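You operate a simulated robot arm through the tools that you are given. There is no shell and no other tool. Be economical: measure what you need, move in short steps, check, and stop when the job is done.

The job below is to be done with a simulated robot arm. You get a single attempt, and the scene is never put back.

JOB
Disconnect the grey battery, cover its red post with the yellow cover and shut the locker.
Fine: charger dial at OFF first; black terminal before red, both on the striped mat.

Only the result counts: the job must be done as asked and must still hold three seconds after the hand-in. Knocking over, shifting, dropping, spilling or breaking anything else fails it. Lids that push on must go on centred and level and be pressed home; caps that screw on are set level and turned clockwise until they are tight.

ROBOT AND FRAMES
A 6-joint arm with a two-finger parallel gripper, fixed in place. Base frame: the origin is at the foot of the arm, x ahead of it, y to its left, z up; the work surface is at about z = 6. Readings come in mm, rad, newtons and seconds.
With the tool pointing down near the work surface it reaches from about 120 to 500 mm from the base axis. Its first joint turns from -1.257 to 1.257 rad. Payload 0.65 kg.
Tool frame: the origin (TCP) lies between the finger pads and is the grasp point; the fingertips stand 25 mm ahead of it; z points along the fingers, y is the line along which they close. The gripper opens to 76 mm. The fingers are 18 mm wide and 10 mm thick; the gripper's body (36 by 78 mm) begins 45 mm behind the TCP.
Orientation is that of the tool frame in the base frame, as a unit quaternion [w, x, y, z]. With the fingers straight down and closing along the base's y, the tool's x points along the base's -x, its y along +y and its z along -z.

CONTROLS
- The arm moves only by the tool arm_command. Its argument "rows" is a list of rows, each a list of 7 numbers: the opening, from 0 (shut) to 1 (fully open), then the shift along the tool's x, y, z in mm, then the turn, a rotation vector about the tool's x, y, z in rad. In form: [[grip, dx, dy, dz, wx, wy, wz], ...]. A call has 1 to 12 rows; each row shifts and turns the commanded pose from where the row before left it, along the tool's axes as they then stand. Rows are played at 5 a second. More than 50 mm and 0.15 rad between two rows, or a gripper value outside its range, and nothing of the call is played. Where a pose cannot be reached the arm comes as near as it can. A force on the tool above 40 N (or 10 N above the force at the start of the call, whichever is more), or a blocked arm, ends the call early, and 0.2 s more pass. The fingers move at their own pace (about 108 mm/s each) and stop on an object; they squeeze with about 38 N. The grip force told is the motor's: it shows also when the fingers shut on nothing. Time passes only in rows, and 0.2 s behind the last, so rows that do not move let the fingers close. The reply holds the time, the measured pose of the TCP, the force on the tool along the base axes, the opening and the grip force, in the units named above and with some noise.
- Cameras (640 x 400 px; columns grow to the right, rows downward): "scene" is fixed at [43.7, 261.1, 415.5]; the picture's right is [-0.87, -0.50, 0.00], its down [-0.23, 0.40, -0.89] and it looks along [0.44, -0.77, -0.46] (base axes); focal length 214 px, centre (320, 200). "wrist" rides on the gripper at [-28, 0, -45] in the tool frame; the picture's right is [0.00, -1.00, 0.00], its down [0.97, 0.00, -0.24] and it looks along [0.24, 0.00, 0.97] (tool axes); focal length 218 px, centre (320, 200). There is no depth. A picture from a camera that has moved, and an enlarged one, comes with that camera's place and axes in the base frame and with its lens.
- snapshot(camera): a new picture of that camera. It takes no simulated time.
- zoom(camera, box): a new picture of the part [left, top, right, bottom] of that camera's present view, enlarged. It takes no simulated time.
- finish_job(): hands the job in; it is judged then, once.

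Go step by step. Nothing tells you positions but the pictures and the camera data: compare them with the known pose of the tool, close in by small moves and look again before you grip or let go. The budget is 120 turns and 64 pictures, counting those below and the enlarged ones. Unless the task says otherwise, let go and move clear before handing in, and close with one line.

The tools are called after "Emit:" by a JSON object that holds its "op" and its "data". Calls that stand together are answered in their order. arm_command: Moves the arm, as the interface text tells. Its arguments: {"type":"object","properties":{"rows":{"type":"array","items":{"type":"array","items":{"type":"number"}}}},"required":["rows"]} The other tools are called the same way: snapshot (camera) takes a picture; zoom (camera, box) takes an enlarged picture of a part of a camera's view; finish_job () hands the job in.

At the start:

```text
time_s: 0.0
eef_pos: [204.9, -107.7, 374.7]
tcp_rot: [0.0, 0.0, 1.0, -0.001]
ft_force: [-0.2, 0.3, -0.6]
width: 76.0
finger_force: 0.1
```

scene: 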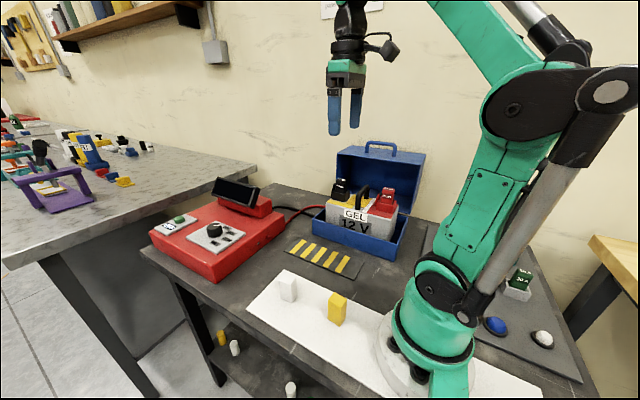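
wrist: 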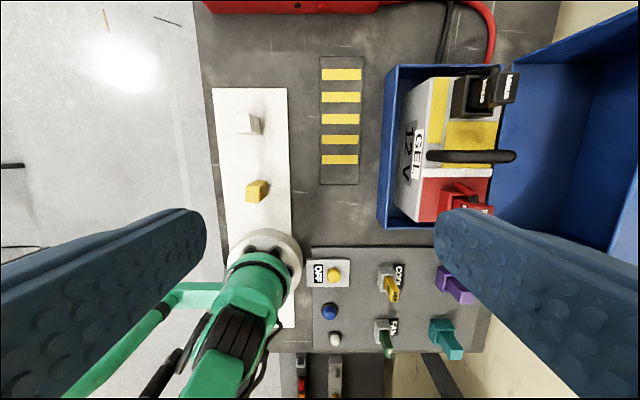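

I see a red charger with a dial, a blue locker box holding the grey battery with black and red terminal clamps, a striped mat, and white and yellow covers on a white strip. I'll look closer first.

Emit:
{"op": "zoom", "data": {"camera": "scene", "box": [300, 130, 440, 270]}}

Emit:
{"op": "zoom", "data": {"camera": "scene", "box": [140, 170, 290, 290]}}

Emit:
{"op": "zoom", "data": {"camera": "wrist", "box": [370, 40, 530, 240]}}

Emit:
{"op": "zoom", "data": {"camera": "scene", "box": [240, 240, 380, 350]}}

```text
2.86 times, centred on (370, 200) of scene
camera zoom: at [43.7, 261.1, 415.5], right [-0.87, -0.5, 0.0], down [-0.23, 0.4, -0.89], along [0.44, -0.77, -0.46], focal length 613 px, centre (177, 200)
```

zoom: 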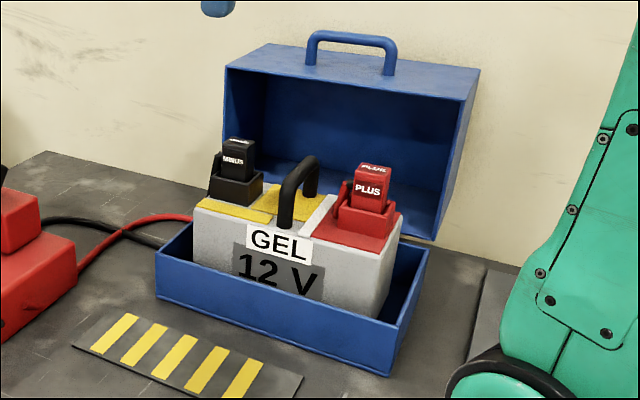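

```text
3.33 times, centred on (215, 230) of scene
camera zoom: at [43.7, 261.1, 415.5], right [-0.87, -0.5, 0.0], down [-0.23, 0.4, -0.89], along [0.44, -0.77, -0.46], focal length 715 px, centre (670, 100)
```

zoom: 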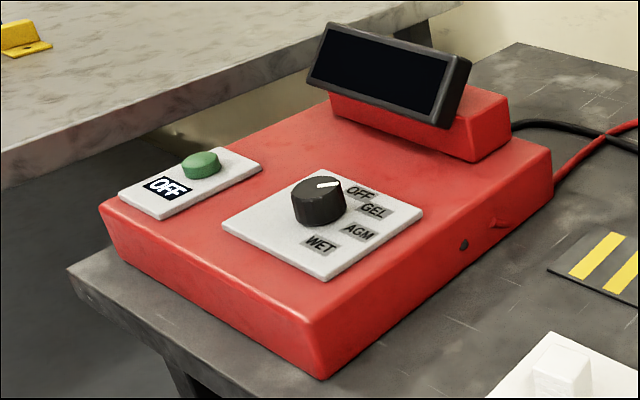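

```text
2.00 times, centred on (450, 140) of wrist
camera zoom: at [233.1, -106.5, 419.8], right [0.0, -1.0, 0.0], down [-0.97, 0.0, 0.24], along [-0.24, 0.0, -0.97], focal length 436 px, centre (60, 320)
```

zoom: 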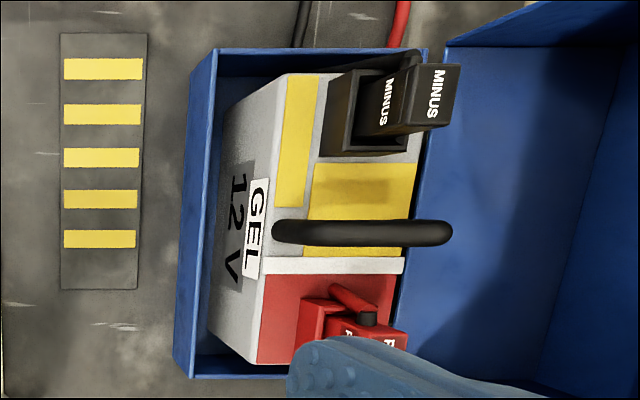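

```text
3.64 times, centred on (310, 295) of scene
camera zoom: at [43.7, 261.1, 415.5], right [-0.87, -0.5, 0.0], down [-0.23, 0.4, -0.89], along [0.44, -0.77, -0.46], focal length 780 px, centre (356, -146)
```

zoom: 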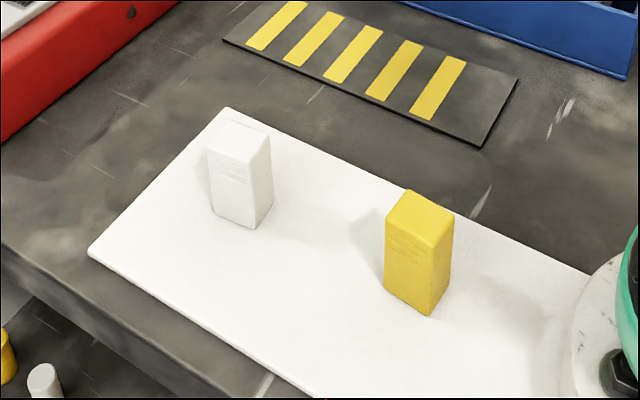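

The dial mark is hard to read, so I'll move the wrist camera over the charger to see it from above.

Emit:
{"op": "arm_command", "data": {"rows": [[1, -40, 20, 0, 0, 0, 0], [1, -40, 20, 0, 0, 0, 0], [1, -40, 20, 0, 0, 0, 0], [1, -40, 20, 20, 0, 0, 0], [1, -20, 16, 30, 0, 0, 0], [1, 0, 0, 0, 0, 0, 0], [1, 0, 0, 0, 0, 0, 0]]}}

Emit:
{"op": "snapshot", "data": {"camera": "wrist"}}

```text
time_s: 1.6
eef_pos: [376.9, -11.7, 315.3]
tcp_rot: [0.001, 0.0, 1.0, -0.001]
ft_force: [-0.5, 0.6, -1.5]
width: 76.1
finger_force: 0.0
out of reach, approached as far as the arm can: row 3, 4
```

```text
57 pictures are left
camera wrist: at [405.3, -10.6, 359.4], right [0.0, -1.0, 0.0], down [-0.97, 0.0, 0.24], along [-0.24, 0.0, -0.97], focal length 218 px, centre (320, 200)
```

wrist: 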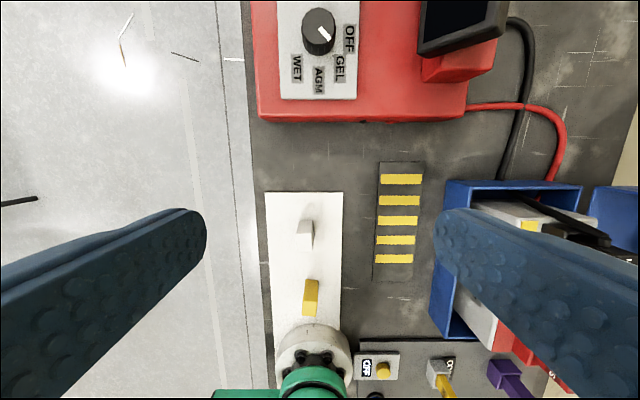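

The mark points at GEL and OFF is about 50° anticlockwise seen from above, so the dial must be turned. I'll zoom in on it to get its size.

Emit:
{"op": "zoom", "data": {"camera": "wrist", "box": [260, 0, 390, 100]}}

```text
4.00 times, centred on (325, 50) of wrist
camera zoom: at [405.3, -10.6, 359.4], right [0.0, -1.0, 0.0], down [-0.97, 0.0, 0.24], along [-0.24, 0.0, -0.97], focal length 873 px, centre (300, 800)
```

zoom: 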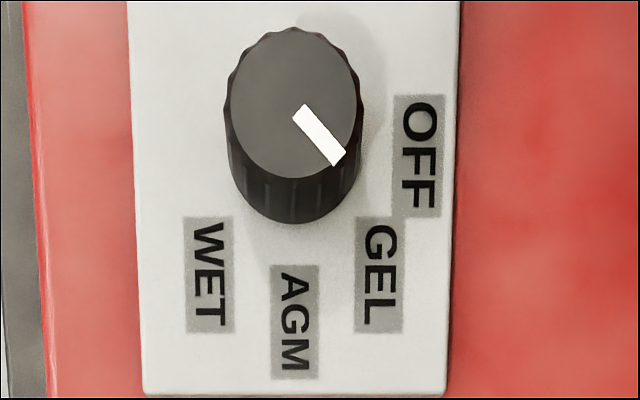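

The knob is about 36 mm wide, centred near (530, -10) with its top at z≈87. I'll move in with a slight forward tilt for the reach.

Emit:
{"op": "arm_command", "data": {"rows": [[1, 0, 0, 45, 0, 0, 0], [1, 0, 0, 45, 0, 0, 0], [1, -40, 0, 0, 0, -0.1, 0], [1, -40, 0, 0, 0, -0.1, 0], [1, -40, 0, 0, 0, -0.1, 0], [1, 0, 0, 0, 0, 0, 0], [1, 0, 0, 0, 0, 0, 0]]}}

Emit:
{"op": "snapshot", "data": {"camera": "wrist"}}

```text
time_s: 3.2
eef_pos: [496.8, -9.0, 235.3]
tcp_rot: [0.151, -0.001, 0.989, 0.0]
ft_force: [-0.4, -0.2, -0.3]
width: 76.0
finger_force: 0.1
```

```text
55 pictures are left
camera wrist: at [510.2, -8.2, 287.1], right [0.0, -1.0, 0.0], down [-1.0, 0.0, -0.06], along [0.06, 0.0, -1.0], focal length 218 px, centre (320, 200)
```

wrist: 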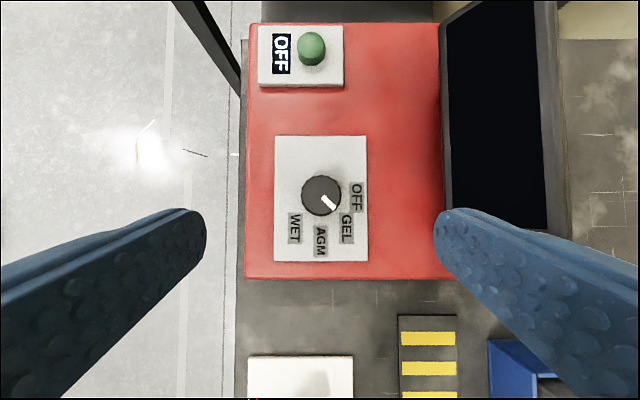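

Dial centre is near (526, -9). I'll descend to just above it and check whether the arm reaches there with the tool vertical.

Emit:
{"op": "arm_command", "data": {"rows": [[1, 4, 0, 35, 0, 0, 0], [1, 4, 0, 35, 0, 0, 0], [1, 3, 0, 30, 0, 0, 0], [1, 0, 0, 0, 0, 0.15, 0], [1, 0, 0, 0, 0, 0.15, 0], [1, 0, 0, 0, 0, 0, 0]]}}

```text
time_s: 4.6
eef_pos: [467.6, -9.3, 123.5]
tcp_rot: [0.011, 0.0, 1.0, 0.0]
ft_force: [-0.8, 0.7, -0.1]
width: 76.0
finger_force: 0.0
out of reach, approached as far as the arm can: row 5
```

Vertical isn't reachable there, so I'll use the 0.3 rad tilt.

Emit:
{"op": "arm_command", "data": {"rows": [[1, 0, 0, 0, 0, -0.14, 0], [1, 0, 0, 0, 0, -0.14, 0], [1, -24, 0, 10, 0, 0, 0], [1, -24, 0, 10, 0, 0, 0], [1, 0, 0, 0, 0, 0, 0]]}}

Emit:
{"op": "snapshot", "data": {"camera": "wrist"}}

```text
time_s: 5.8
eef_pos: [523.7, -7.2, 118.7]
tcp_rot: [0.141, 0.0, 0.99, 0.0]
ft_force: [0.1, 0.2, -0.4]
width: 76.0
finger_force: 0.1
```

```text
54 pictures are left
camera wrist: at [537.5, -6.9, 169.2], right [0.0, -1.0, 0.0], down [-1.0, 0.0, -0.04], along [0.04, 0.0, -1.0], focal length 218 px, centre (320, 200)
```

wrist: 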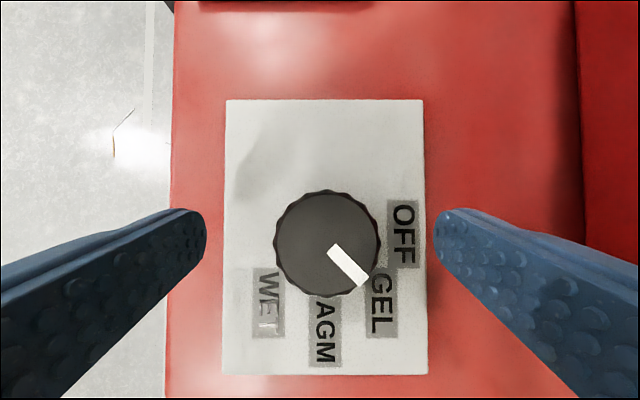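

The knob top is nearer z≈97, centred at (525.5, -9.3). I'll lower around it and grip.

Emit:
{"op": "arm_command", "data": {"rows": [[1, 4, -2.1, 7, 0, 0, 0], [1, 2.7, 0, 6.4, 0, 0, 0], [1, 0, 0, 0, 0, 0, 0], [0.3, 0, 0, 0, 0, 0, 0], [0.3, 0, 0, 0, 0, 0, 0], [0.3, 0, 0, 0, 0, 0, 0]]}}

Emit:
{"op": "snapshot", "data": {"camera": "wrist"}}

```text
time_s: 7.2
eef_pos: [519.2, -9.6, 103.5]
tcp_rot: [0.14, 0.0, 0.99, 0.0]
ft_force: [-0.2, 9.8, -4.9]
width: 36.5
finger_force: 44.9
```

```text
53 pictures are left
camera wrist: at [533.7, -9.3, 155.5], right [0.0, -1.0, 0.0], down [-1.0, 0.0, -0.04], along [0.04, 0.0, -1.0], focal length 218 px, centre (320, 200)
```

wrist: 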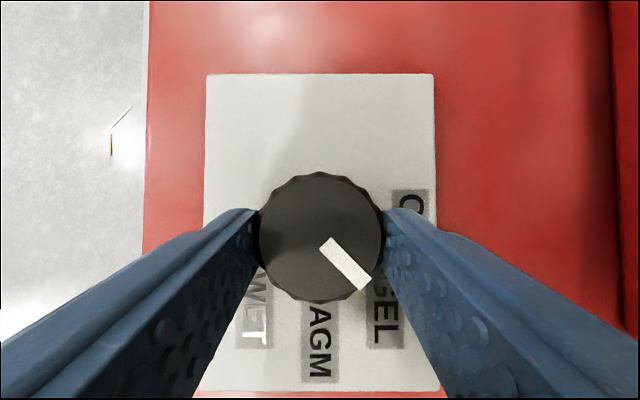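

Knob gripped. I'll turn it anticlockwise by about 0.8 rad about the vertical.

Emit:
{"op": "arm_command", "data": {"rows": [[0.3, 0, -0.63, 0, -0.028, 0, -0.096], [0.3, 0, -0.63, 0, -0.028, 0, -0.096], [0.3, 0, -0.63, 0, -0.028, 0, -0.096], [0.3, 0, -0.63, 0, -0.028, 0, -0.096], [0.3, 0, -0.63, 0, -0.028, 0, -0.096], [0.3, 0, -0.63, 0, -0.028, 0, -0.096], [0.3, 0, -0.63, 0, -0.028, 0, -0.096], [0.3, 0, -0.63, 0, -0.028, 0, -0.096], [0.3, 0, 0, 0, 0, 0, 0]]}}

Emit:
{"op": "snapshot", "data": {"camera": "wrist"}}

```text
time_s: 9.2
eef_pos: [519.1, -15.1, 104.9]
tcp_rot: [0.129, -0.385, 0.912, 0.055]
ft_force: [4.1, 11.2, 21.3]
width: 36.6
finger_force: 45.2
```

```text
52 pictures are left
camera wrist: at [530.0, -4.9, 155.8], right [0.72, -0.7, 0.0], down [-0.7, -0.72, -0.04], along [0.03, 0.03, -1.0], focal length 218 px, centre (320, 200)
```

wrist: 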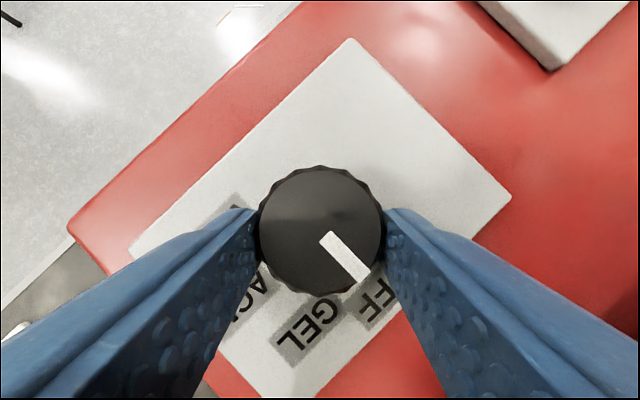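

The knob turned with the gripper. I'll let go, back off along the tool axis and check the mark.

Emit:
{"op": "arm_command", "data": {"rows": [[1, 0, 0, 0, 0, 0, 0], [1, 0, 0, 0, 0, 0, 0], [1, 0, 0, -20, 0, 0, 0], [1, 0, 0, -40, 0, 0, 0], [1, 0, 0, 0, 0, 0, 0]]}}

Emit:
{"op": "snapshot", "data": {"camera": "wrist"}}

```text
time_s: 10.4
eef_pos: [507.6, -27.7, 159.6]
tcp_rot: [0.129, -0.386, 0.912, 0.056]
ft_force: [-0.1, -0.5, -0.9]
width: 75.9
finger_force: 0.1
```

```text
51 pictures are left
camera wrist: at [517.9, -16.0, 210.6], right [0.72, -0.7, 0.0], down [-0.7, -0.72, -0.04], along [0.03, 0.03, -1.0], focal length 218 px, centre (320, 200)
```

wrist: 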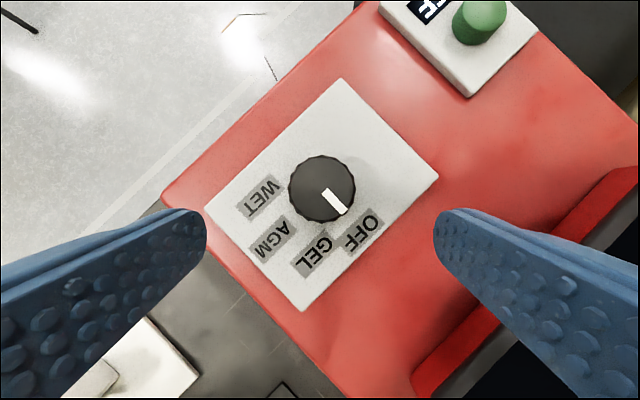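

Emit:
{"op": "zoom", "data": {"camera": "wrist", "box": [240, 130, 400, 280]}}

```text
2.67 times, centred on (320, 205) of wrist
camera zoom: at [517.9, -16.0, 210.6], right [0.72, -0.7, 0.0], down [-0.7, -0.72, -0.04], along [0.03, 0.03, -1.0], focal length 582 px, centre (320, 187)
```

zoom: 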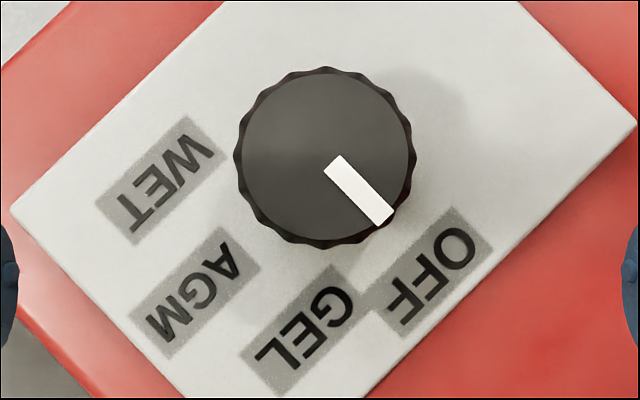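

The mark points straight at OFF. Next I'll return the tool to vertical and move over the battery to look at the terminals.

Emit:
{"op": "arm_command", "data": {"rows": [[1, 0, 0, -15, 0.028, 0, 0.096], [1, 0, 0, -15, 0.028, 0, 0.096], [1, 0, 0, -15, 0.028, 0, 0.096], [1, 0, 0, -15, 0.028, 0, 0.096], [1, 0, 0, -10, 0.028, 0, 0.096], [1, 0, 0, -10, 0.028, 0, 0.096], [1, 0, 0, -10, 0.028, 0, 0.096], [1, 0, 0, -10, 0.028, 0, 0.096], [1, 40, 0, -12, 0, 0, 0], [1, 40, 0, -12, 0, 0.14, 0], [1, 40, -20, -5, 0, 0.14, 0], [1, 0, 0, 0, 0, 0, 0]]}}

```text
time_s: 13.0
eef_pos: [356.2, -60.3, 256.3]
tcp_rot: [0.0, 0.0, 1.0, -0.001]
ft_force: [1.3, -0.3, 0.3]
width: 76.0
finger_force: 0.0
out of reach, approached as far as the arm can: row 8
```

Emit:
{"op": "arm_command", "data": {"rows": [[1, 25, -40, -15, 0, 0, 0], [1, 25, -40, -15, 0, 0, 0], [1, 25, -40, -14, 0, 0, 0], [1, 25, -40, 0, 0, 0, 0], [1, 25, -40, 0, 0, 0, 0], [1, 6, -30, 0, 0, 0, 0], [1, 0, 0, 0, 0, 0, 0]]}}

Emit:
{"op": "snapshot", "data": {"camera": "wrist"}}

Emit:
{"op": "snapshot", "data": {"camera": "scene"}}

```text
time_s: 14.6
eef_pos: [223.2, -290.4, 297.3]
tcp_rot: [0.001, 0.0, 1.0, -0.001]
ft_force: [0.4, 0.3, 0.0]
width: 76.1
finger_force: 0.1
```

```text
49 pictures are left
camera wrist: at [251.2, -289.0, 342.5], right [0.0, -1.0, 0.0], down [-0.97, 0.0, 0.24], along [-0.24, 0.0, -0.97], focal length 218 px, centre (320, 200)
```

wrist: 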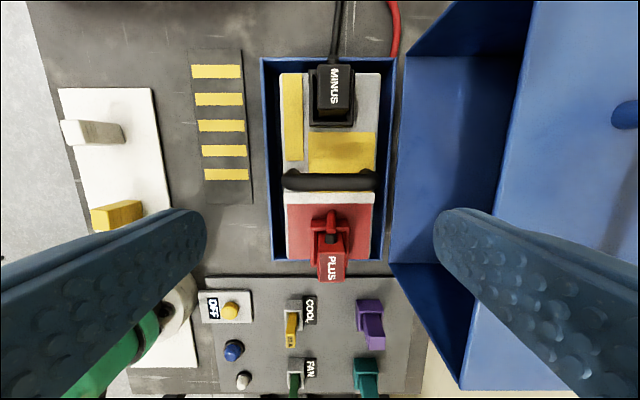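

```text
48 pictures are left
```

scene: 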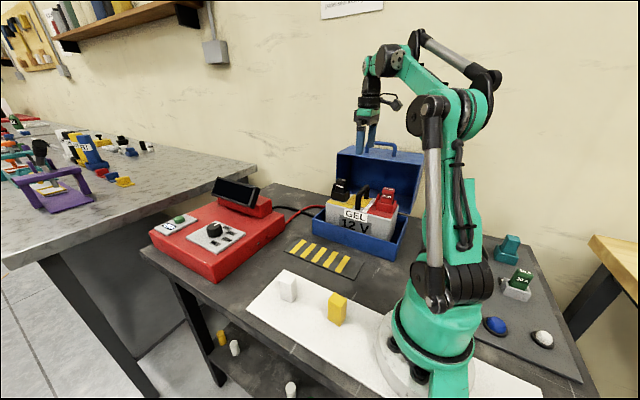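

Emit:
{"op": "zoom", "data": {"camera": "wrist", "box": [250, 50, 410, 150]}}

Emit:
{"op": "zoom", "data": {"camera": "wrist", "box": [250, 180, 410, 280]}}

Emit:
{"op": "zoom", "data": {"camera": "scene", "box": [310, 170, 420, 240]}}

```text
4.00 times, centred on (330, 100) of wrist
camera zoom: at [251.2, -289.0, 342.5], right [0.0, -1.0, 0.0], down [-0.97, 0.0, 0.24], along [-0.24, 0.0, -0.97], focal length 873 px, centre (280, 600)
```

zoom: 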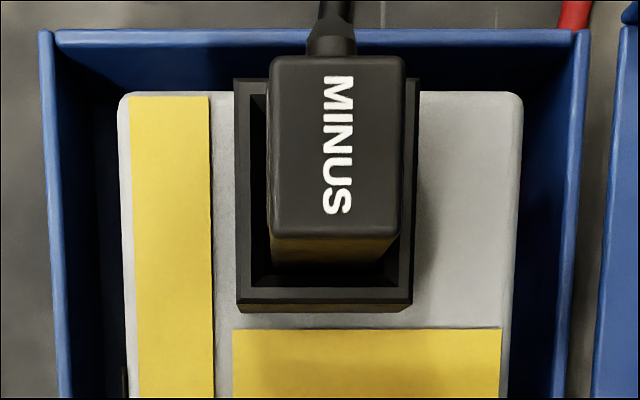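

```text
4.00 times, centred on (330, 230) of wrist
camera zoom: at [251.2, -289.0, 342.5], right [0.0, -1.0, 0.0], down [-0.97, 0.0, 0.24], along [-0.24, 0.0, -0.97], focal length 873 px, centre (280, 80)
```

zoom: 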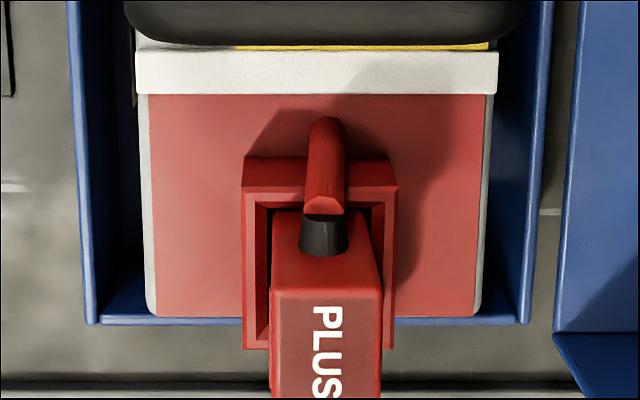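

```text
5.71 times, centred on (365, 205) of scene
camera zoom: at [43.7, 261.1, 415.5], right [-0.87, -0.5, 0.0], down [-0.23, 0.4, -0.89], along [0.44, -0.77, -0.46], focal length 1226 px, centre (63, 171)
```

zoom: 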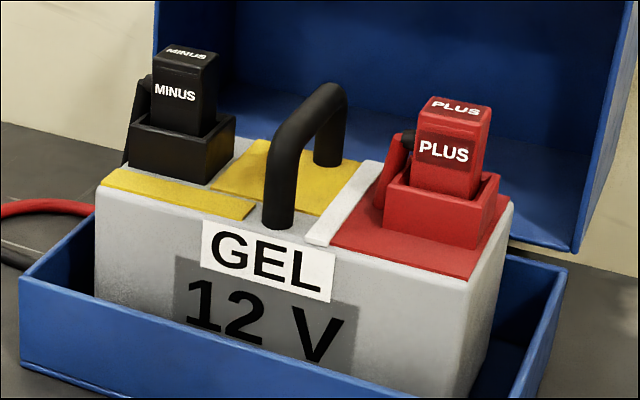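

The black plug's top is near (291, -299, 170) and about 24 mm wide in y. I'll move above it and check alignment.

Emit:
{"op": "arm_command", "data": {"rows": [[1, -34, -5, 35, 0, 0, 0], [1, -34, -4, 42, 0, 0, 0], [1, 0, 0, 0, 0, 0, 0], [1, 0, 0, 0, 0, 0, 0]]}}

Emit:
{"op": "snapshot", "data": {"camera": "wrist"}}

Emit:
{"op": "zoom", "data": {"camera": "scene", "box": [310, 120, 420, 240]}}

```text
refused: row 2 steps farther than a row can; nothing moved
```

```text
44 pictures are left
camera wrist: at [251.2, -289.0, 342.5], right [0.0, -1.0, 0.0], down [-0.97, 0.0, 0.24], along [-0.24, 0.0, -0.97], focal length 218 px, centre (320, 200)
```

wrist: 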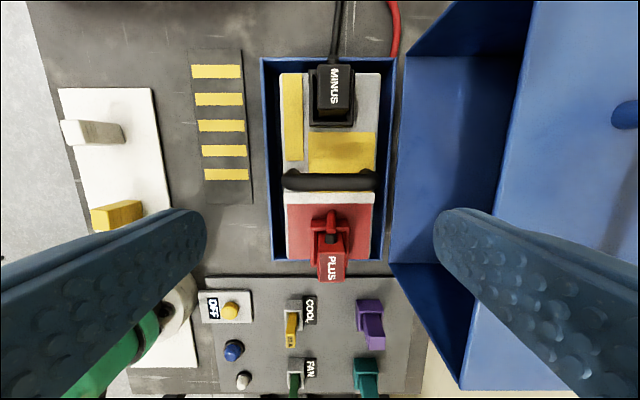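

```text
3.33 times, centred on (365, 180) of scene
camera zoom: at [43.7, 261.1, 415.5], right [-0.87, -0.5, 0.0], down [-0.23, 0.4, -0.89], along [0.44, -0.77, -0.46], focal length 715 px, centre (170, 267)
```

zoom: 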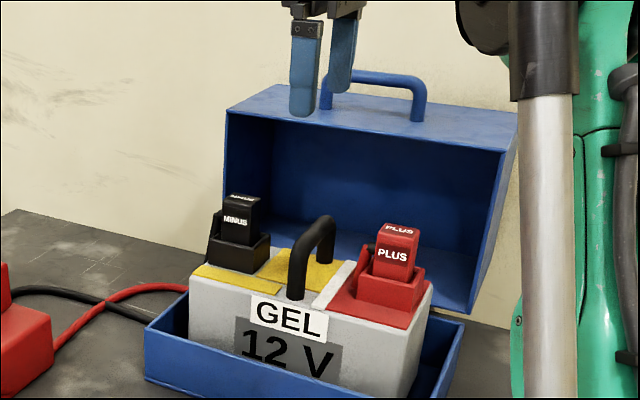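

That row was too long, so I'll split the move into smaller steps.

Emit:
{"op": "arm_command", "data": {"rows": [[1, -23, -3, 26, 0, 0, 0], [1, -23, -3, 26, 0, 0, 0], [1, -22, -3, 25, 0, 0, 0], [1, 0, 0, 0, 0, 0, 0], [1, 0, 0, 0, 0, 0, 0]]}}

Emit:
{"op": "snapshot", "data": {"camera": "wrist"}}

```text
time_s: 15.8
eef_pos: [291.3, -301.5, 220.7]
tcp_rot: [0.001, 0.0, 1.0, 0.0]
ft_force: [-0.6, 0.7, 0.1]
width: 75.9
finger_force: 0.0
```

```text
42 pictures are left
camera wrist: at [319.1, -300.7, 266.4], right [0.0, -1.0, 0.0], down [-0.97, 0.0, 0.24], along [-0.24, 0.0, -0.97], focal length 218 px, centre (320, 200)
```

wrist: 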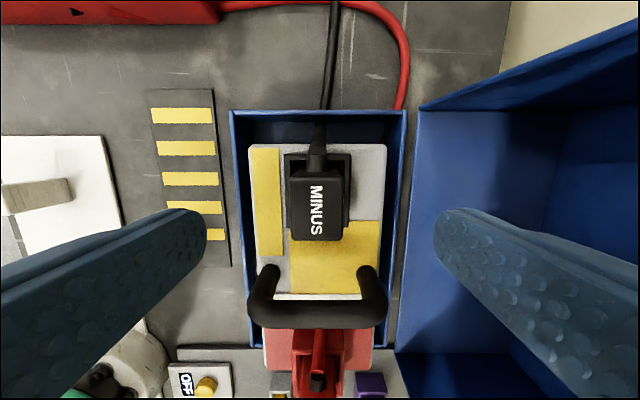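

Alignment is good. I'll go down and grip the black plug.

Emit:
{"op": "arm_command", "data": {"rows": [[1, -1, 2, 30, 0, 0, 0], [1, 0, 0, 24, 0, 0, 0], [1, 0, 0, 0, 0, 0, 0], [0.2, 0, 0, 0, 0, 0, 0], [0.2, 0, 0, 0, 0, 0, 0], [0.2, 0, 0, 0, 0, 0, 0]]}}

Emit:
{"op": "zoom", "data": {"camera": "scene", "box": [310, 120, 420, 240]}}

```text
time_s: 17.2
eef_pos: [291.6, -296.8, 167.6]
tcp_rot: [0.0, 0.0, 1.0, -0.001]
ft_force: [0.0, -6.8, 0.3]
width: 23.5
finger_force: 37.9
```

```text
3.33 times, centred on (365, 180) of scene
camera zoom: at [43.7, 261.1, 415.5], right [-0.87, -0.5, 0.0], down [-0.23, 0.4, -0.89], along [0.44, -0.77, -0.46], focal length 715 px, centre (170, 267)
```

zoom: 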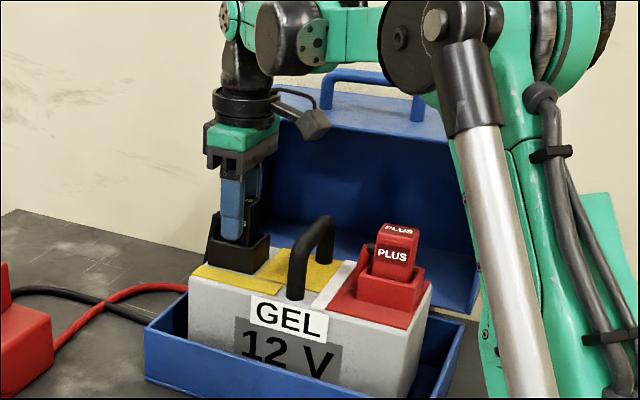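

Gripped at 23.5 mm. I'll ease off the small side load and pull straight up slowly.

Emit:
{"op": "arm_command", "data": {"rows": [[0.2, 0, -1.5, 0, 0, 0, 0], [0.2, 0, 0, -5, 0, 0, 0], [0.2, 0, 0, -5, 0, 0, 0], [0.2, 0, 0, -5, 0, 0, 0], [0.2, 0, 0, -5, 0, 0, 0], [0.2, 0, 0, 0, 0, 0, 0]]}}

Emit:
{"op": "zoom", "data": {"camera": "scene", "box": [310, 120, 420, 240]}}

```text
time_s: 18.6
eef_pos: [292.9, -297.7, 188.5]
tcp_rot: [0.001, 0.0, 1.0, 0.0]
ft_force: [0.2, -0.2, -0.6]
width: 23.1
finger_force: 38.2
```

```text
3.33 times, centred on (365, 180) of scene
camera zoom: at [43.7, 261.1, 415.5], right [-0.87, -0.5, 0.0], down [-0.23, 0.4, -0.89], along [0.44, -0.77, -0.46], focal length 715 px, centre (170, 267)
```

zoom: 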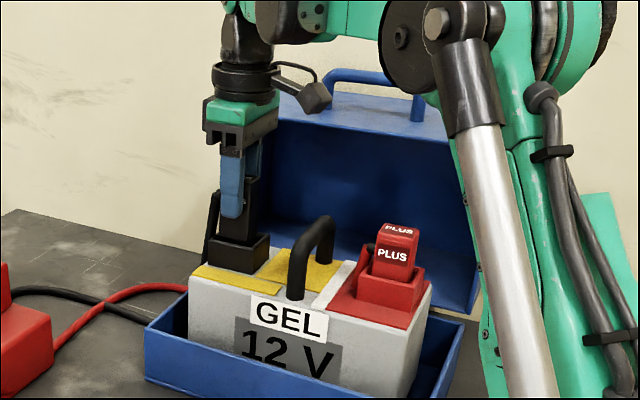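

Emit:
{"op": "arm_command", "data": {"rows": [[0.2, 0, 0, -10, 0, 0, 0], [0.2, 0, 0, -10, 0, 0, 0], [0.2, 0, 0, -15, 0, 0, 0], [0.2, 0, 0, -15, 0, 0, 0], [0.2, 0, 0, 0, 0, 0, 0]]}}

Emit:
{"op": "zoom", "data": {"camera": "scene", "box": [310, 120, 420, 240]}}

```text
time_s: 19.8
eef_pos: [291.1, -300.8, 240.1]
tcp_rot: [0.001, -0.001, 1.0, 0.0]
ft_force: [-0.1, 0.5, -0.9]
width: 23.4
finger_force: 37.9
```

```text
3.33 times, centred on (365, 180) of scene
camera zoom: at [43.7, 261.1, 415.5], right [-0.87, -0.5, 0.0], down [-0.23, 0.4, -0.89], along [0.44, -0.77, -0.46], focal length 715 px, centre (170, 267)
```

zoom: 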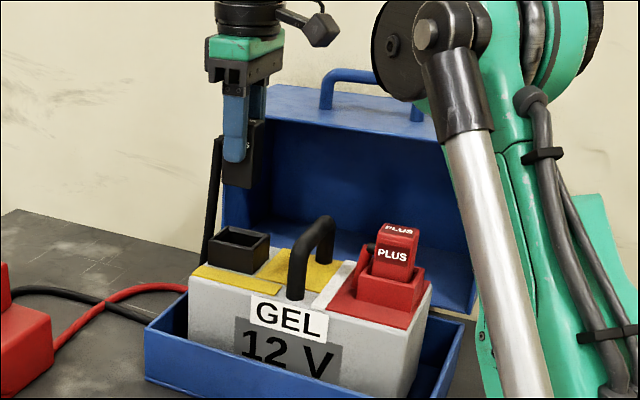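

The black plug is out, with its bottom about 52 mm below the TCP. I'll carry it over the far half of the mat.

Emit:
{"op": "arm_command", "data": {"rows": [[0.2, -6, 32, 0, 0, 0, 0], [0.2, -6, 32, 0, 0, 0, 0], [0.2, -6, 32, 0, 0, 0, 0], [0.2, -6, 32, 0, 0, 0, 0], [0.2, -6, 31, 0, 0, 0, 0], [0.2, 0, 0, 40, 0, 0, 0], [0.2, 0, 0, 40, 0, 0, 0], [0.2, 0, 0, 40, 0, 0, 0], [0.2, 0, 0, 30, 0, 0, 0], [0.2, 0, 0, 0, 0, 0, 0]]}}

Emit:
{"op": "snapshot", "data": {"camera": "scene"}}

Emit:
{"op": "snapshot", "data": {"camera": "wrist"}}

```text
time_s: 22.0
eef_pos: [325.6, -141.6, 87.2]
tcp_rot: [0.002, 0.0, 1.0, 0.0]
ft_force: [0.1, 0.2, -1.1]
width: 23.2
finger_force: 37.9
```

```text
38 pictures are left
```

scene: 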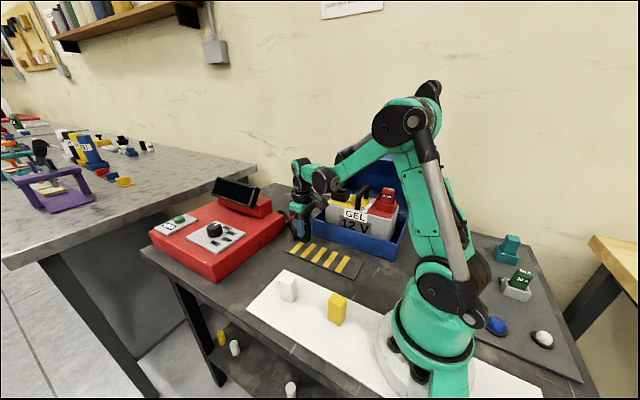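

```text
37 pictures are left
camera wrist: at [354.6, -141.0, 132.7], right [0.0, -1.0, 0.0], down [-0.97, 0.0, 0.24], along [-0.24, 0.0, -0.97], focal length 218 px, centre (320, 200)
```

wrist: 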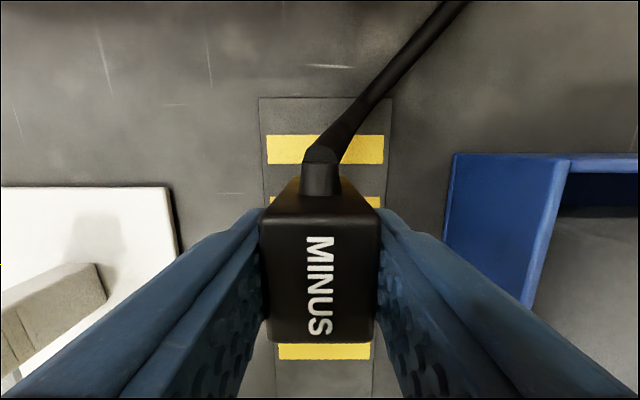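

It is over the mat with margin on all sides. I'll lower it to contact.

Emit:
{"op": "arm_command", "data": {"rows": [[0.2, 0, 0, 10, 0, 0, 0], [0.2, 0, 0, 8, 0, 0, 0], [0.2, 0, 0, 3, 0, 0, 0], [0.2, 0, 0, 2, 0, 0, 0], [0.2, 0, 0, 0, 0, 0, 0]]}}

```text
time_s: 23.2
eef_pos: [323.4, -139.7, 65.1]
tcp_rot: [0.001, 0.0, 1.0, 0.0]
ft_force: [-0.9, 0.3, -0.9]
width: 23.4
finger_force: 38.3
```

Emit:
{"op": "arm_command", "data": {"rows": [[0.2, 0, 0, 2, 0, 0, 0], [0.2, 0, 0, 1.5, 0, 0, 0], [0.2, 0, 0, 0, 0, 0, 0]]}}

Emit:
{"op": "zoom", "data": {"camera": "scene", "box": [260, 150, 360, 290]}}

```text
time_s: 24.0
eef_pos: [323.5, -140.0, 61.0]
tcp_rot: [0.001, 0.0, 1.0, 0.0]
ft_force: [-0.1, 0.7, -1.3]
width: 23.0
finger_force: 38.0
```

```text
2.86 times, centred on (310, 220) of scene
camera zoom: at [43.7, 261.1, 415.5], right [-0.87, -0.5, 0.0], down [-0.23, 0.4, -0.89], along [0.44, -0.77, -0.46], focal length 613 px, centre (349, 143)
```

zoom: 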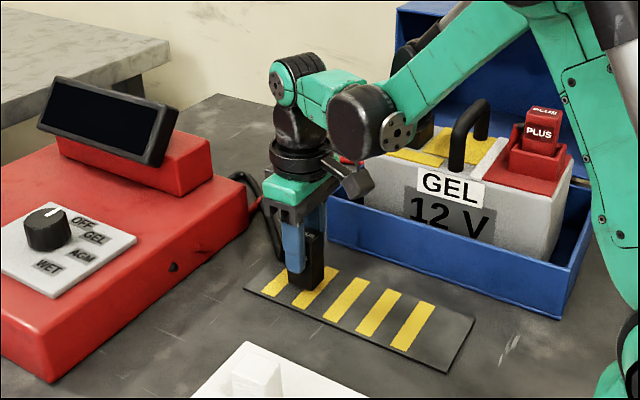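

Near the mat but no contact force yet. I'll keep going in small steps.

Emit:
{"op": "arm_command", "data": {"rows": [[0.2, 0, 0, 1.5, 0, 0, 0], [0.2, 0, 0, 1, 0, 0, 0], [0.2, 0, 0, 0, 0, 0, 0]]}}

```text
time_s: 24.8
eef_pos: [323.2, -139.7, 58.9]
tcp_rot: [0.001, 0.0, 1.0, 0.0]
ft_force: [0.5, 0.0, 0.2]
width: 23.2
finger_force: 37.9
```

Emit:
{"op": "arm_command", "data": {"rows": [[0.2, 0, 0, 1, 0, 0, 0], [0.2, 0, 0, 1, 0, 0, 0], [0.2, 0, 0, 0, 0, 0, 0]]}}

```text
time_s: 25.6
eef_pos: [324.1, -140.1, 57.0]
tcp_rot: [0.001, 0.0, 1.0, 0.001]
ft_force: [-0.6, -0.3, -0.2]
width: 23.1
finger_force: 37.9
```

Emit:
{"op": "arm_command", "data": {"rows": [[0.2, 0, 0, 1, 0, 0, 0], [0.2, 0, 0, 1, 0, 0, 0], [0.2, 0, 0, 0, 0, 0, 0]]}}

Emit:
{"op": "zoom", "data": {"camera": "scene", "box": [280, 200, 340, 260]}}

```text
time_s: 26.4
eef_pos: [324.1, -139.1, 54.2]
tcp_rot: [0.002, 0.0, 1.0, -0.001]
ft_force: [-0.6, -0.3, -0.7]
width: 23.2
finger_force: 38.1
```

```text
6.67 times, centred on (310, 230) of scene
camera zoom: at [43.7, 261.1, 415.5], right [-0.87, -0.5, 0.0], down [-0.23, 0.4, -0.89], along [0.44, -0.77, -0.46], focal length 1430 px, centre (387, 0)
```

zoom: 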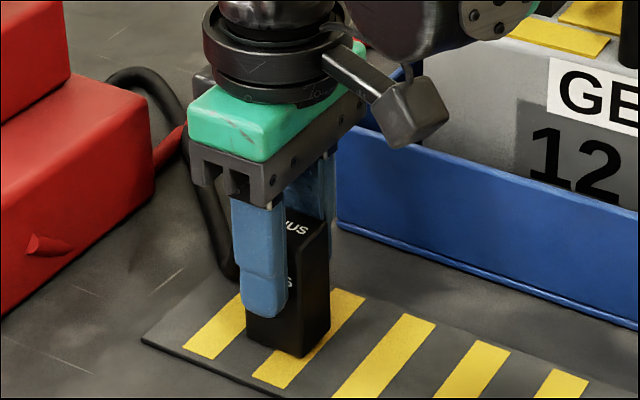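

Emit:
{"op": "arm_command", "data": {"rows": [[0.2, 0, 0, 0.8, 0, 0, 0], [0.2, 0, 0, 0.8, 0, 0, 0], [0.2, 0, 0, 0, 0, 0, 0]]}}

```text
time_s: 27.2
eef_pos: [322.8, -140.6, 53.1]
tcp_rot: [0.001, 0.0, 1.0, 0.0]
ft_force: [-0.3, 5.2, 32.7]
width: 23.4
finger_force: 38.4
```

Contact. I'll relieve the load, let go and rise clear.

Emit:
{"op": "arm_command", "data": {"rows": [[0.2, 0, 0, -0.7, 0, 0, 0], [0.45, 0, 0, 0, 0, 0, 0], [0.6, 0, 0, 0, 0, 0, 0], [0.6, 0, 0, -30, 0, 0, 0], [0.8, 0, 0, -40, 0, 0, 0], [1, 0, 0, -40, 0, 0, 0], [1, 0, 0, -40, 0, 0, 0], [1, 0, 0, 0, 0, 0, 0]]}}

Emit:
{"op": "snapshot", "data": {"camera": "wrist"}}

```text
time_s: 29.0
eef_pos: [323.6, -141.1, 204.7]
tcp_rot: [0.001, -0.001, 1.0, -0.001]
ft_force: [-0.5, 0.3, -0.5]
width: 76.2
finger_force: 0.0
```

```text
34 pictures are left
camera wrist: at [351.9, -140.2, 249.5], right [0.0, -1.0, 0.0], down [-0.97, 0.0, 0.24], along [-0.24, 0.0, -0.97], focal length 218 px, centre (320, 200)
```

wrist: 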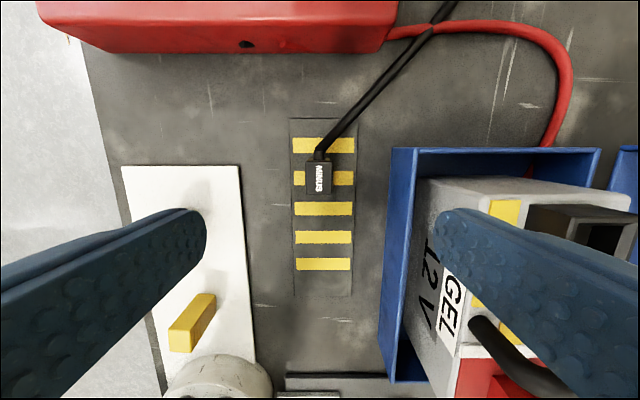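

The black plug stands on the mat. Next I'll go above the red plug, near (150, -298).

Emit:
{"op": "arm_command", "data": {"rows": [[1, 30, -26, -12, 0, 0, 0], [1, 30, -26, -12, 0, 0, 0], [1, 30, -26, 0, 0, 0, 0], [1, 30, -26, 0, 0, 0, 0], [1, 30, -26, 0, 0, 0, 0], [1, 23, -27, 0, 0, 0, 0], [1, 0, 0, 0, 0, 0, 0], [1, 0, 0, 0, 0, 0, 0]]}}

Emit:
{"op": "snapshot", "data": {"camera": "wrist"}}

```text
time_s: 30.8
eef_pos: [151.3, -300.1, 226.7]
tcp_rot: [0.001, 0.0, 1.0, 0.0]
ft_force: [0.1, -0.7, 0.3]
width: 76.1
finger_force: 0.1
```

```text
33 pictures are left
camera wrist: at [180.1, -298.6, 272.5], right [0.0, -1.0, 0.0], down [-0.97, 0.0, 0.24], along [-0.24, 0.0, -0.97], focal length 218 px, centre (320, 200)
```

wrist: 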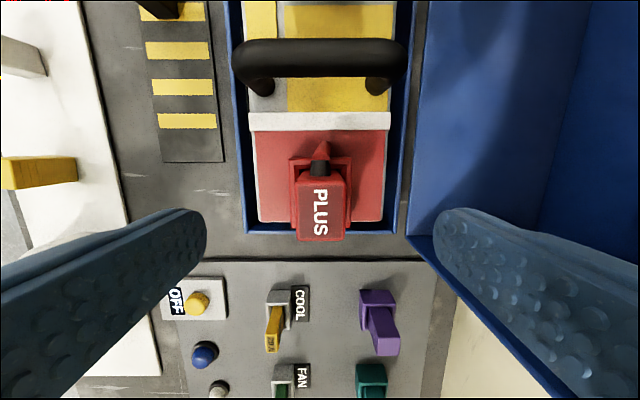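

Aligned. I'll descend, grip and pull the red plug.

Emit:
{"op": "arm_command", "data": {"rows": [[1, 1, 1, 30, 0, 0, 0], [1, 0, 0, 29, 0, 0, 0], [1, 0, 0, 0, 0, 0, 0], [0.2, 0, 0, 0, 0, 0, 0], [0.2, 0, 0, 0, 0, 0, 0], [0.2, 0, 0, 0, 0, 0, 0]]}}

```text
time_s: 32.2
eef_pos: [149.4, -299.2, 167.1]
tcp_rot: [0.0, 0.0, 1.0, -0.002]
ft_force: [-0.4, -4.2, -1.0]
width: 23.5
finger_force: 37.8
```

Emit:
{"op": "arm_command", "data": {"rows": [[0.2, 0, -0.8, 0, 0, 0, 0], [0.2, 0, 0, -5, 0, 0, 0], [0.2, 0, 0, -5, 0, 0, 0], [0.2, 0, 0, -10, 0, 0, 0], [0.2, 0, 0, -15, 0, 0, 0], [0.2, 0, 0, -20, 0, 0, 0], [0.2, 0, 0, -20, 0, 0, 0], [0.2, 0, 0, 0, 0, 0, 0]]}}

Emit:
{"op": "snapshot", "data": {"camera": "scene"}}

```text
time_s: 34.0
eef_pos: [149.6, -295.3, 243.7]
tcp_rot: [0.001, 0.0, 1.0, 0.0]
ft_force: [0.0, 0.3, -0.6]
width: 23.6
finger_force: 38.3
```

```text
32 pictures are left
```

scene: 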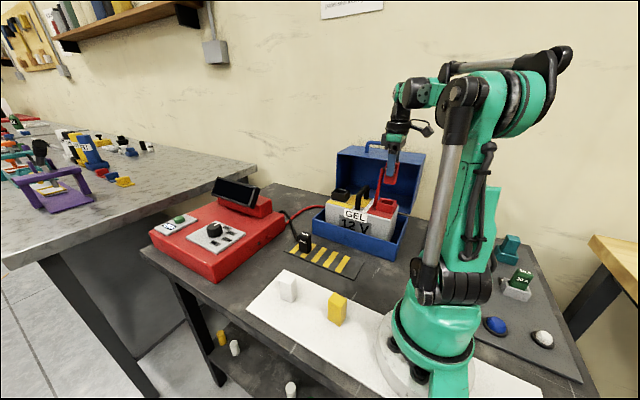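

The red plug is out. I'll carry it to the near half of the mat.

Emit:
{"op": "arm_command", "data": {"rows": [[0.2, 0, 37, 0, 0, 0, 0], [0.2, -10, 37, 0, 0, 0, 0], [0.2, -20, 37, 0, 0, 0, 0], [0.2, -20, 37, 0, 0, 0, 0], [0.2, -20, 0, 0, 0, 0, 0], [0.2, 0, 0, 40, 0, 0, 0], [0.2, 0, 0, 40, 0, 0, 0], [0.2, 0, 0, 40, 0, 0, 0], [0.2, 0, 0, 40, 0, 0, 0], [0.2, 0, 0, 16, 0, 0, 0], [0.2, 0, 0, 0, 0, 0, 0]]}}

Emit:
{"op": "snapshot", "data": {"camera": "wrist"}}

```text
time_s: 36.4
eef_pos: [217.7, -147.7, 66.8]
tcp_rot: [0.002, 0.0, 1.0, 0.0]
ft_force: [1.1, -0.8, -0.5]
width: 23.5
finger_force: 38.0
```

```text
31 pictures are left
camera wrist: at [246.0, -147.2, 111.5], right [0.0, -1.0, 0.0], down [-0.97, 0.0, 0.24], along [-0.24, 0.0, -0.97], focal length 218 px, centre (320, 200)
```

wrist: 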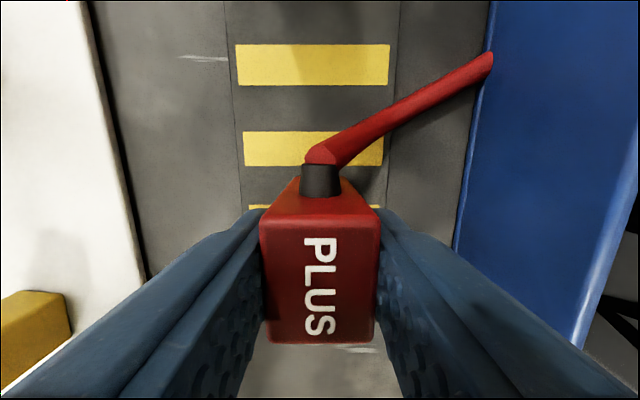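

Emit:
{"op": "arm_command", "data": {"rows": [[0.2, 0, 0, 6, 0, 0, 0], [0.2, 0, 0, 4, 0, 0, 0], [0.2, 0, 0, 1.5, 0, 0, 0], [0.2, 0, 0, 0, 0, 0, 0]]}}

```text
time_s: 37.4
eef_pos: [219.1, -148.0, 55.6]
tcp_rot: [0.001, 0.0, 1.0, 0.0]
ft_force: [-1.8, -0.2, -1.1]
width: 23.4
finger_force: 38.3
```

Emit:
{"op": "arm_command", "data": {"rows": [[0.2, 0, 0, 0.8, 0, 0, 0], [0.2, 0, 0, 0.8, 0, 0, 0], [0.2, 0, 0, 0, 0, 0, 0]]}}

```text
time_s: 38.2
eef_pos: [219.8, -146.9, 55.1]
tcp_rot: [0.001, 0.0, 1.0, 0.0]
ft_force: [0.3, 0.0, -0.6]
width: 23.5
finger_force: 38.0
```

Emit:
{"op": "arm_command", "data": {"rows": [[0.2, 0, 0, 0.8, 0, 0, 0], [0.2, 0, 0, 0.6, 0, 0, 0], [0.2, 0, 0, 0, 0, 0, 0]]}}

```text
time_s: 39.0
eef_pos: [220.1, -147.7, 54.3]
tcp_rot: [0.0, -0.001, 1.0, 0.0]
ft_force: [-0.7, 0.4, 3.9]
width: 23.4
finger_force: 37.6
```

It just touches the mat. I'll let go and rise.

Emit:
{"op": "arm_command", "data": {"rows": [[0.45, 0, 0, 0, 0, 0, 0], [0.6, 0, 0, 0, 0, 0, 0], [0.6, 0, 0, -30, 0, 0, 0], [0.8, 0, 0, -40, 0, 0, 0], [1, 0, 0, -40, 0, 0, 0], [1, 0, 40, -40, 0, 0, 0], [1, 10, 40, 0, 0, 0, 0], [1, 10, 35, 0, 0, 0, 0], [1, 10, 35, 0, 0, 0, 0], [1, 0, 0, 0, 0, 0, 0]]}}

Emit:
{"op": "snapshot", "data": {"camera": "wrist"}}

Emit:
{"op": "zoom", "data": {"camera": "scene", "box": [260, 160, 430, 330]}}

```text
refused: row 6 steps farther than a row can; nothing moved
```

```text
30 pictures are left
camera wrist: at [248.1, -147.3, 99.2], right [0.0, -1.0, 0.0], down [-0.97, 0.0, 0.24], along [-0.24, 0.0, -0.97], focal length 218 px, centre (320, 200)
```

wrist: 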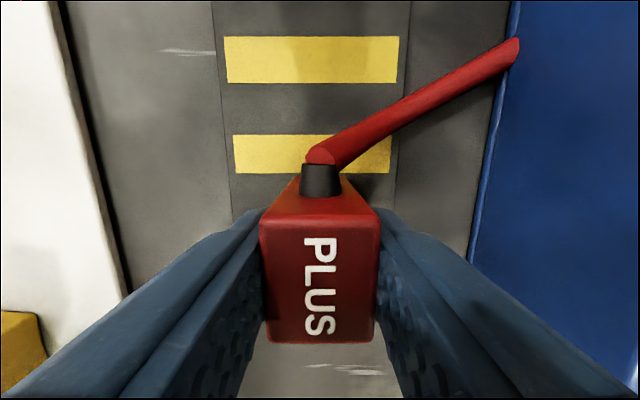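

```text
2.35 times, centred on (345, 245) of scene
camera zoom: at [43.7, 261.1, 415.5], right [-0.87, -0.5, 0.0], down [-0.23, 0.4, -0.89], along [0.44, -0.77, -0.46], focal length 505 px, centre (261, 94)
```

zoom: 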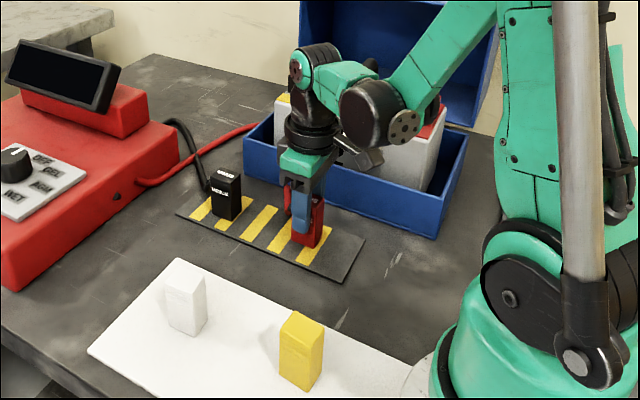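

One row was too long; I'll repeat with shorter steps.

Emit:
{"op": "arm_command", "data": {"rows": [[0.45, 0, 0, 0, 0, 0, 0], [0.6, 0, 0, 0, 0, 0, 0], [0.6, 0, 0, -30, 0, 0, 0], [0.8, 0, 0, -40, 0, 0, 0], [1, 0, 0, -40, 0, 0, 0], [1, 0, 30, -38, 0, 0, 0], [1, 10, 40, 0, 0, 0, 0], [1, 10, 40, 0, 0, 0, 0], [1, 5, 40, 0, 0, 0, 0], [1, 0, 0, 0, 0, 0, 0]]}}

Emit:
{"op": "snapshot", "data": {"camera": "wrist"}}

```text
time_s: 41.2
eef_pos: [192.7, 4.2, 200.9]
tcp_rot: [0.001, 0.0, 1.0, 0.0]
ft_force: [0.2, 0.6, 0.1]
width: 75.9
finger_force: 0.1
```

```text
28 pictures are left
camera wrist: at [221.4, 4.4, 246.0], right [0.0, -1.0, 0.0], down [-0.97, 0.0, 0.24], along [-0.24, 0.0, -0.97], focal length 218 px, centre (320, 200)
```

wrist: 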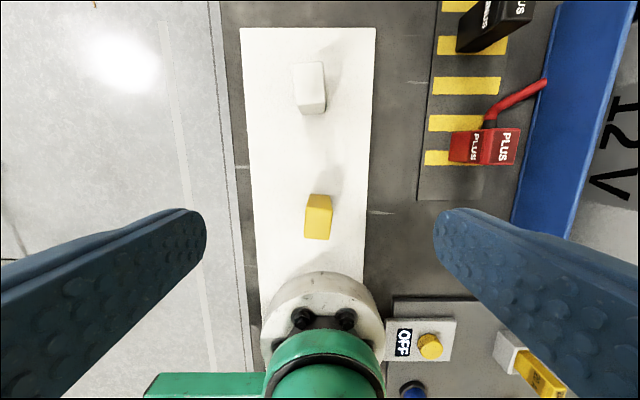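

Both plugs stand on the mat. I'll look at the yellow cover's size and angle.

Emit:
{"op": "zoom", "data": {"camera": "wrist", "box": [270, 170, 366, 230]}}

Emit:
{"op": "zoom", "data": {"camera": "scene", "box": [310, 270, 374, 334]}}

Emit:
{"op": "zoom", "data": {"camera": "scene", "box": [310, 160, 420, 240]}}

```text
6.67 times, centred on (318, 200) of wrist
camera zoom: at [221.4, 4.4, 246.0], right [0.0, -1.0, 0.0], down [-0.97, 0.0, 0.24], along [-0.24, 0.0, -0.97], focal length 1455 px, centre (333, 200)
```

zoom: 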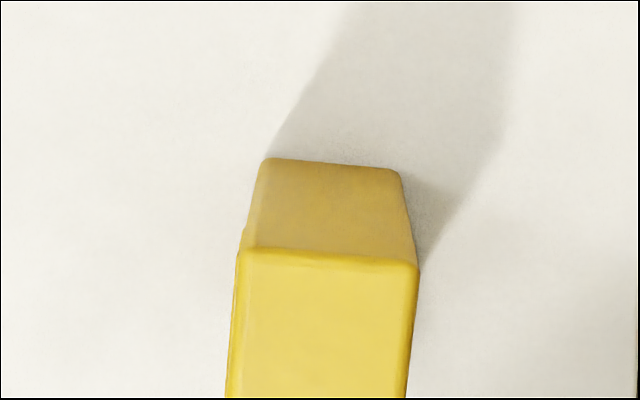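

```text
6.25 times, centred on (342, 302) of scene
camera zoom: at [43.7, 261.1, 415.5], right [-0.87, -0.5, 0.0], down [-0.23, 0.4, -0.89], along [0.44, -0.77, -0.46], focal length 1340 px, centre (182, -438)
```

zoom: 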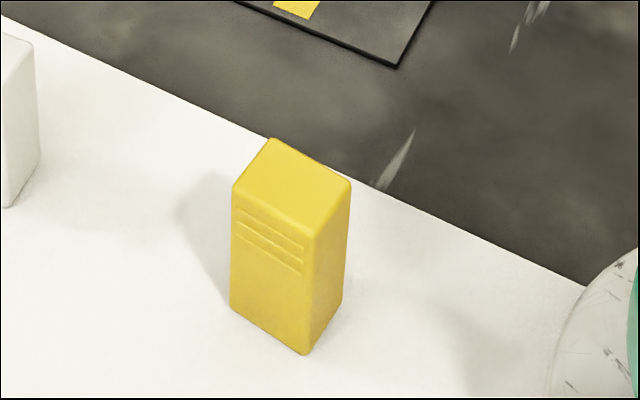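

```text
5.00 times, centred on (365, 200) of scene
camera zoom: at [43.7, 261.1, 415.5], right [-0.87, -0.5, 0.0], down [-0.23, 0.4, -0.89], along [0.44, -0.77, -0.46], focal length 1072 px, centre (95, 200)
```

zoom: 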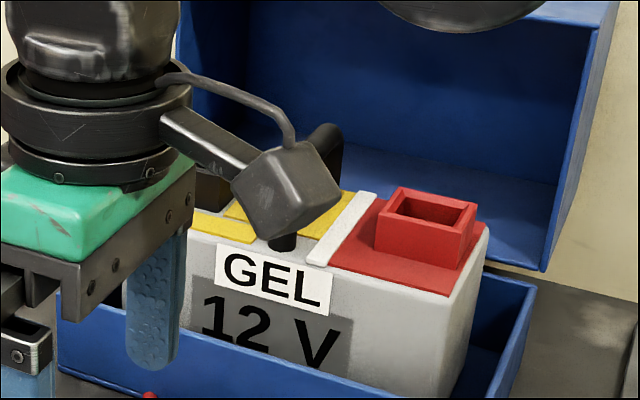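

The yellow cover is about 24 × 30 × 48 mm, centred near (150.6, 6), top at z≈56, turned about 0.075 rad clockwise. I'll move above it with the matching yaw.

Emit:
{"op": "arm_command", "data": {"rows": [[1, 15, 1, 35, 0, 0, 0.075], [1, 15, 0.8, 35, 0, 0, 0], [1, 12, 0, 31, 0, 0, 0], [1, 0, 0, 0, 0, 0, 0], [1, 0, 0, 0, 0, 0, 0]]}}

Emit:
{"op": "snapshot", "data": {"camera": "wrist"}}

```text
time_s: 42.4
eef_pos: [153.0, 5.0, 99.6]
tcp_rot: [0.001, 0.037, 0.999, -0.001]
ft_force: [1.1, 0.1, 0.6]
width: 76.2
finger_force: 0.1
```

```text
24 pictures are left
camera wrist: at [179.6, 5.0, 144.8], right [-0.08, -1.0, 0.0], down [-0.97, 0.07, 0.24], along [-0.24, 0.02, -0.97], focal length 218 px, centre (320, 200)
```

wrist: 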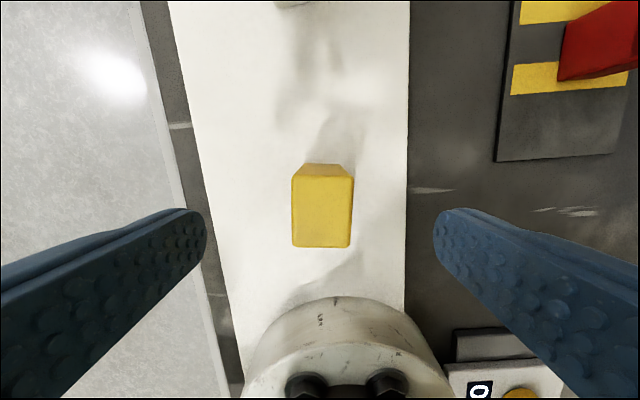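

Well aligned. I'll descend and grip the cover.

Emit:
{"op": "arm_command", "data": {"rows": [[1, 0.7, 1.2, 24, 0, 0, 0.015], [1, 0, 0, 22, 0, 0, 0], [1, 0, 0, 0, 0, 0, 0], [0.2, 0, 0, 0, 0, 0, 0], [0.2, 0, 0, 0, 0, 0, 0], [0.2, 0, 0, 0, 0, 0, 0]]}}

Emit:
{"op": "snapshot", "data": {"camera": "wrist"}}

```text
time_s: 43.8
eef_pos: [158.9, 6.9, 55.6]
tcp_rot: [0.001, 0.046, 0.999, -0.001]
ft_force: [0.2, -0.9, 4.0]
width: 23.4
finger_force: 38.3
```

```text
23 pictures are left
camera wrist: at [187.1, 4.9, 101.5], right [-0.09, -1.0, 0.0], down [-0.97, 0.09, 0.24], along [-0.24, 0.02, -0.97], focal length 218 px, centre (320, 200)
```

wrist: 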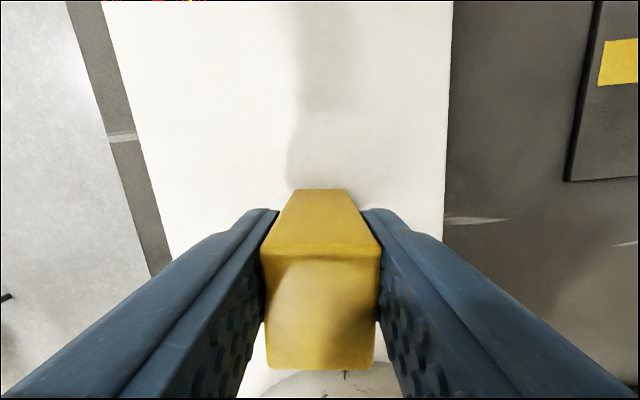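

The grip landed about 6 mm off the cover's centre in x. I'll open, shift and re-grip.

Emit:
{"op": "arm_command", "data": {"rows": [[0.6, 0, 0, 0, 0, 0, 0], [0.6, 0, 0, 0, 0, 0, 0], [0.6, 3, 0, 0, 0, 0, 0], [0.6, 3, 0, 0, 0, 0, 0], [0.6, 0, 0, 0, 0, 0, 0], [0.6, 0, 0, 0, 0, 0, 0]]}}

```text
time_s: 45.2
eef_pos: [157.7, 7.6, 58.9]
tcp_rot: [0.0, 0.045, 0.999, 0.001]
ft_force: [0.0, -0.4, -0.4]
width: 45.7
finger_force: 0.0
```

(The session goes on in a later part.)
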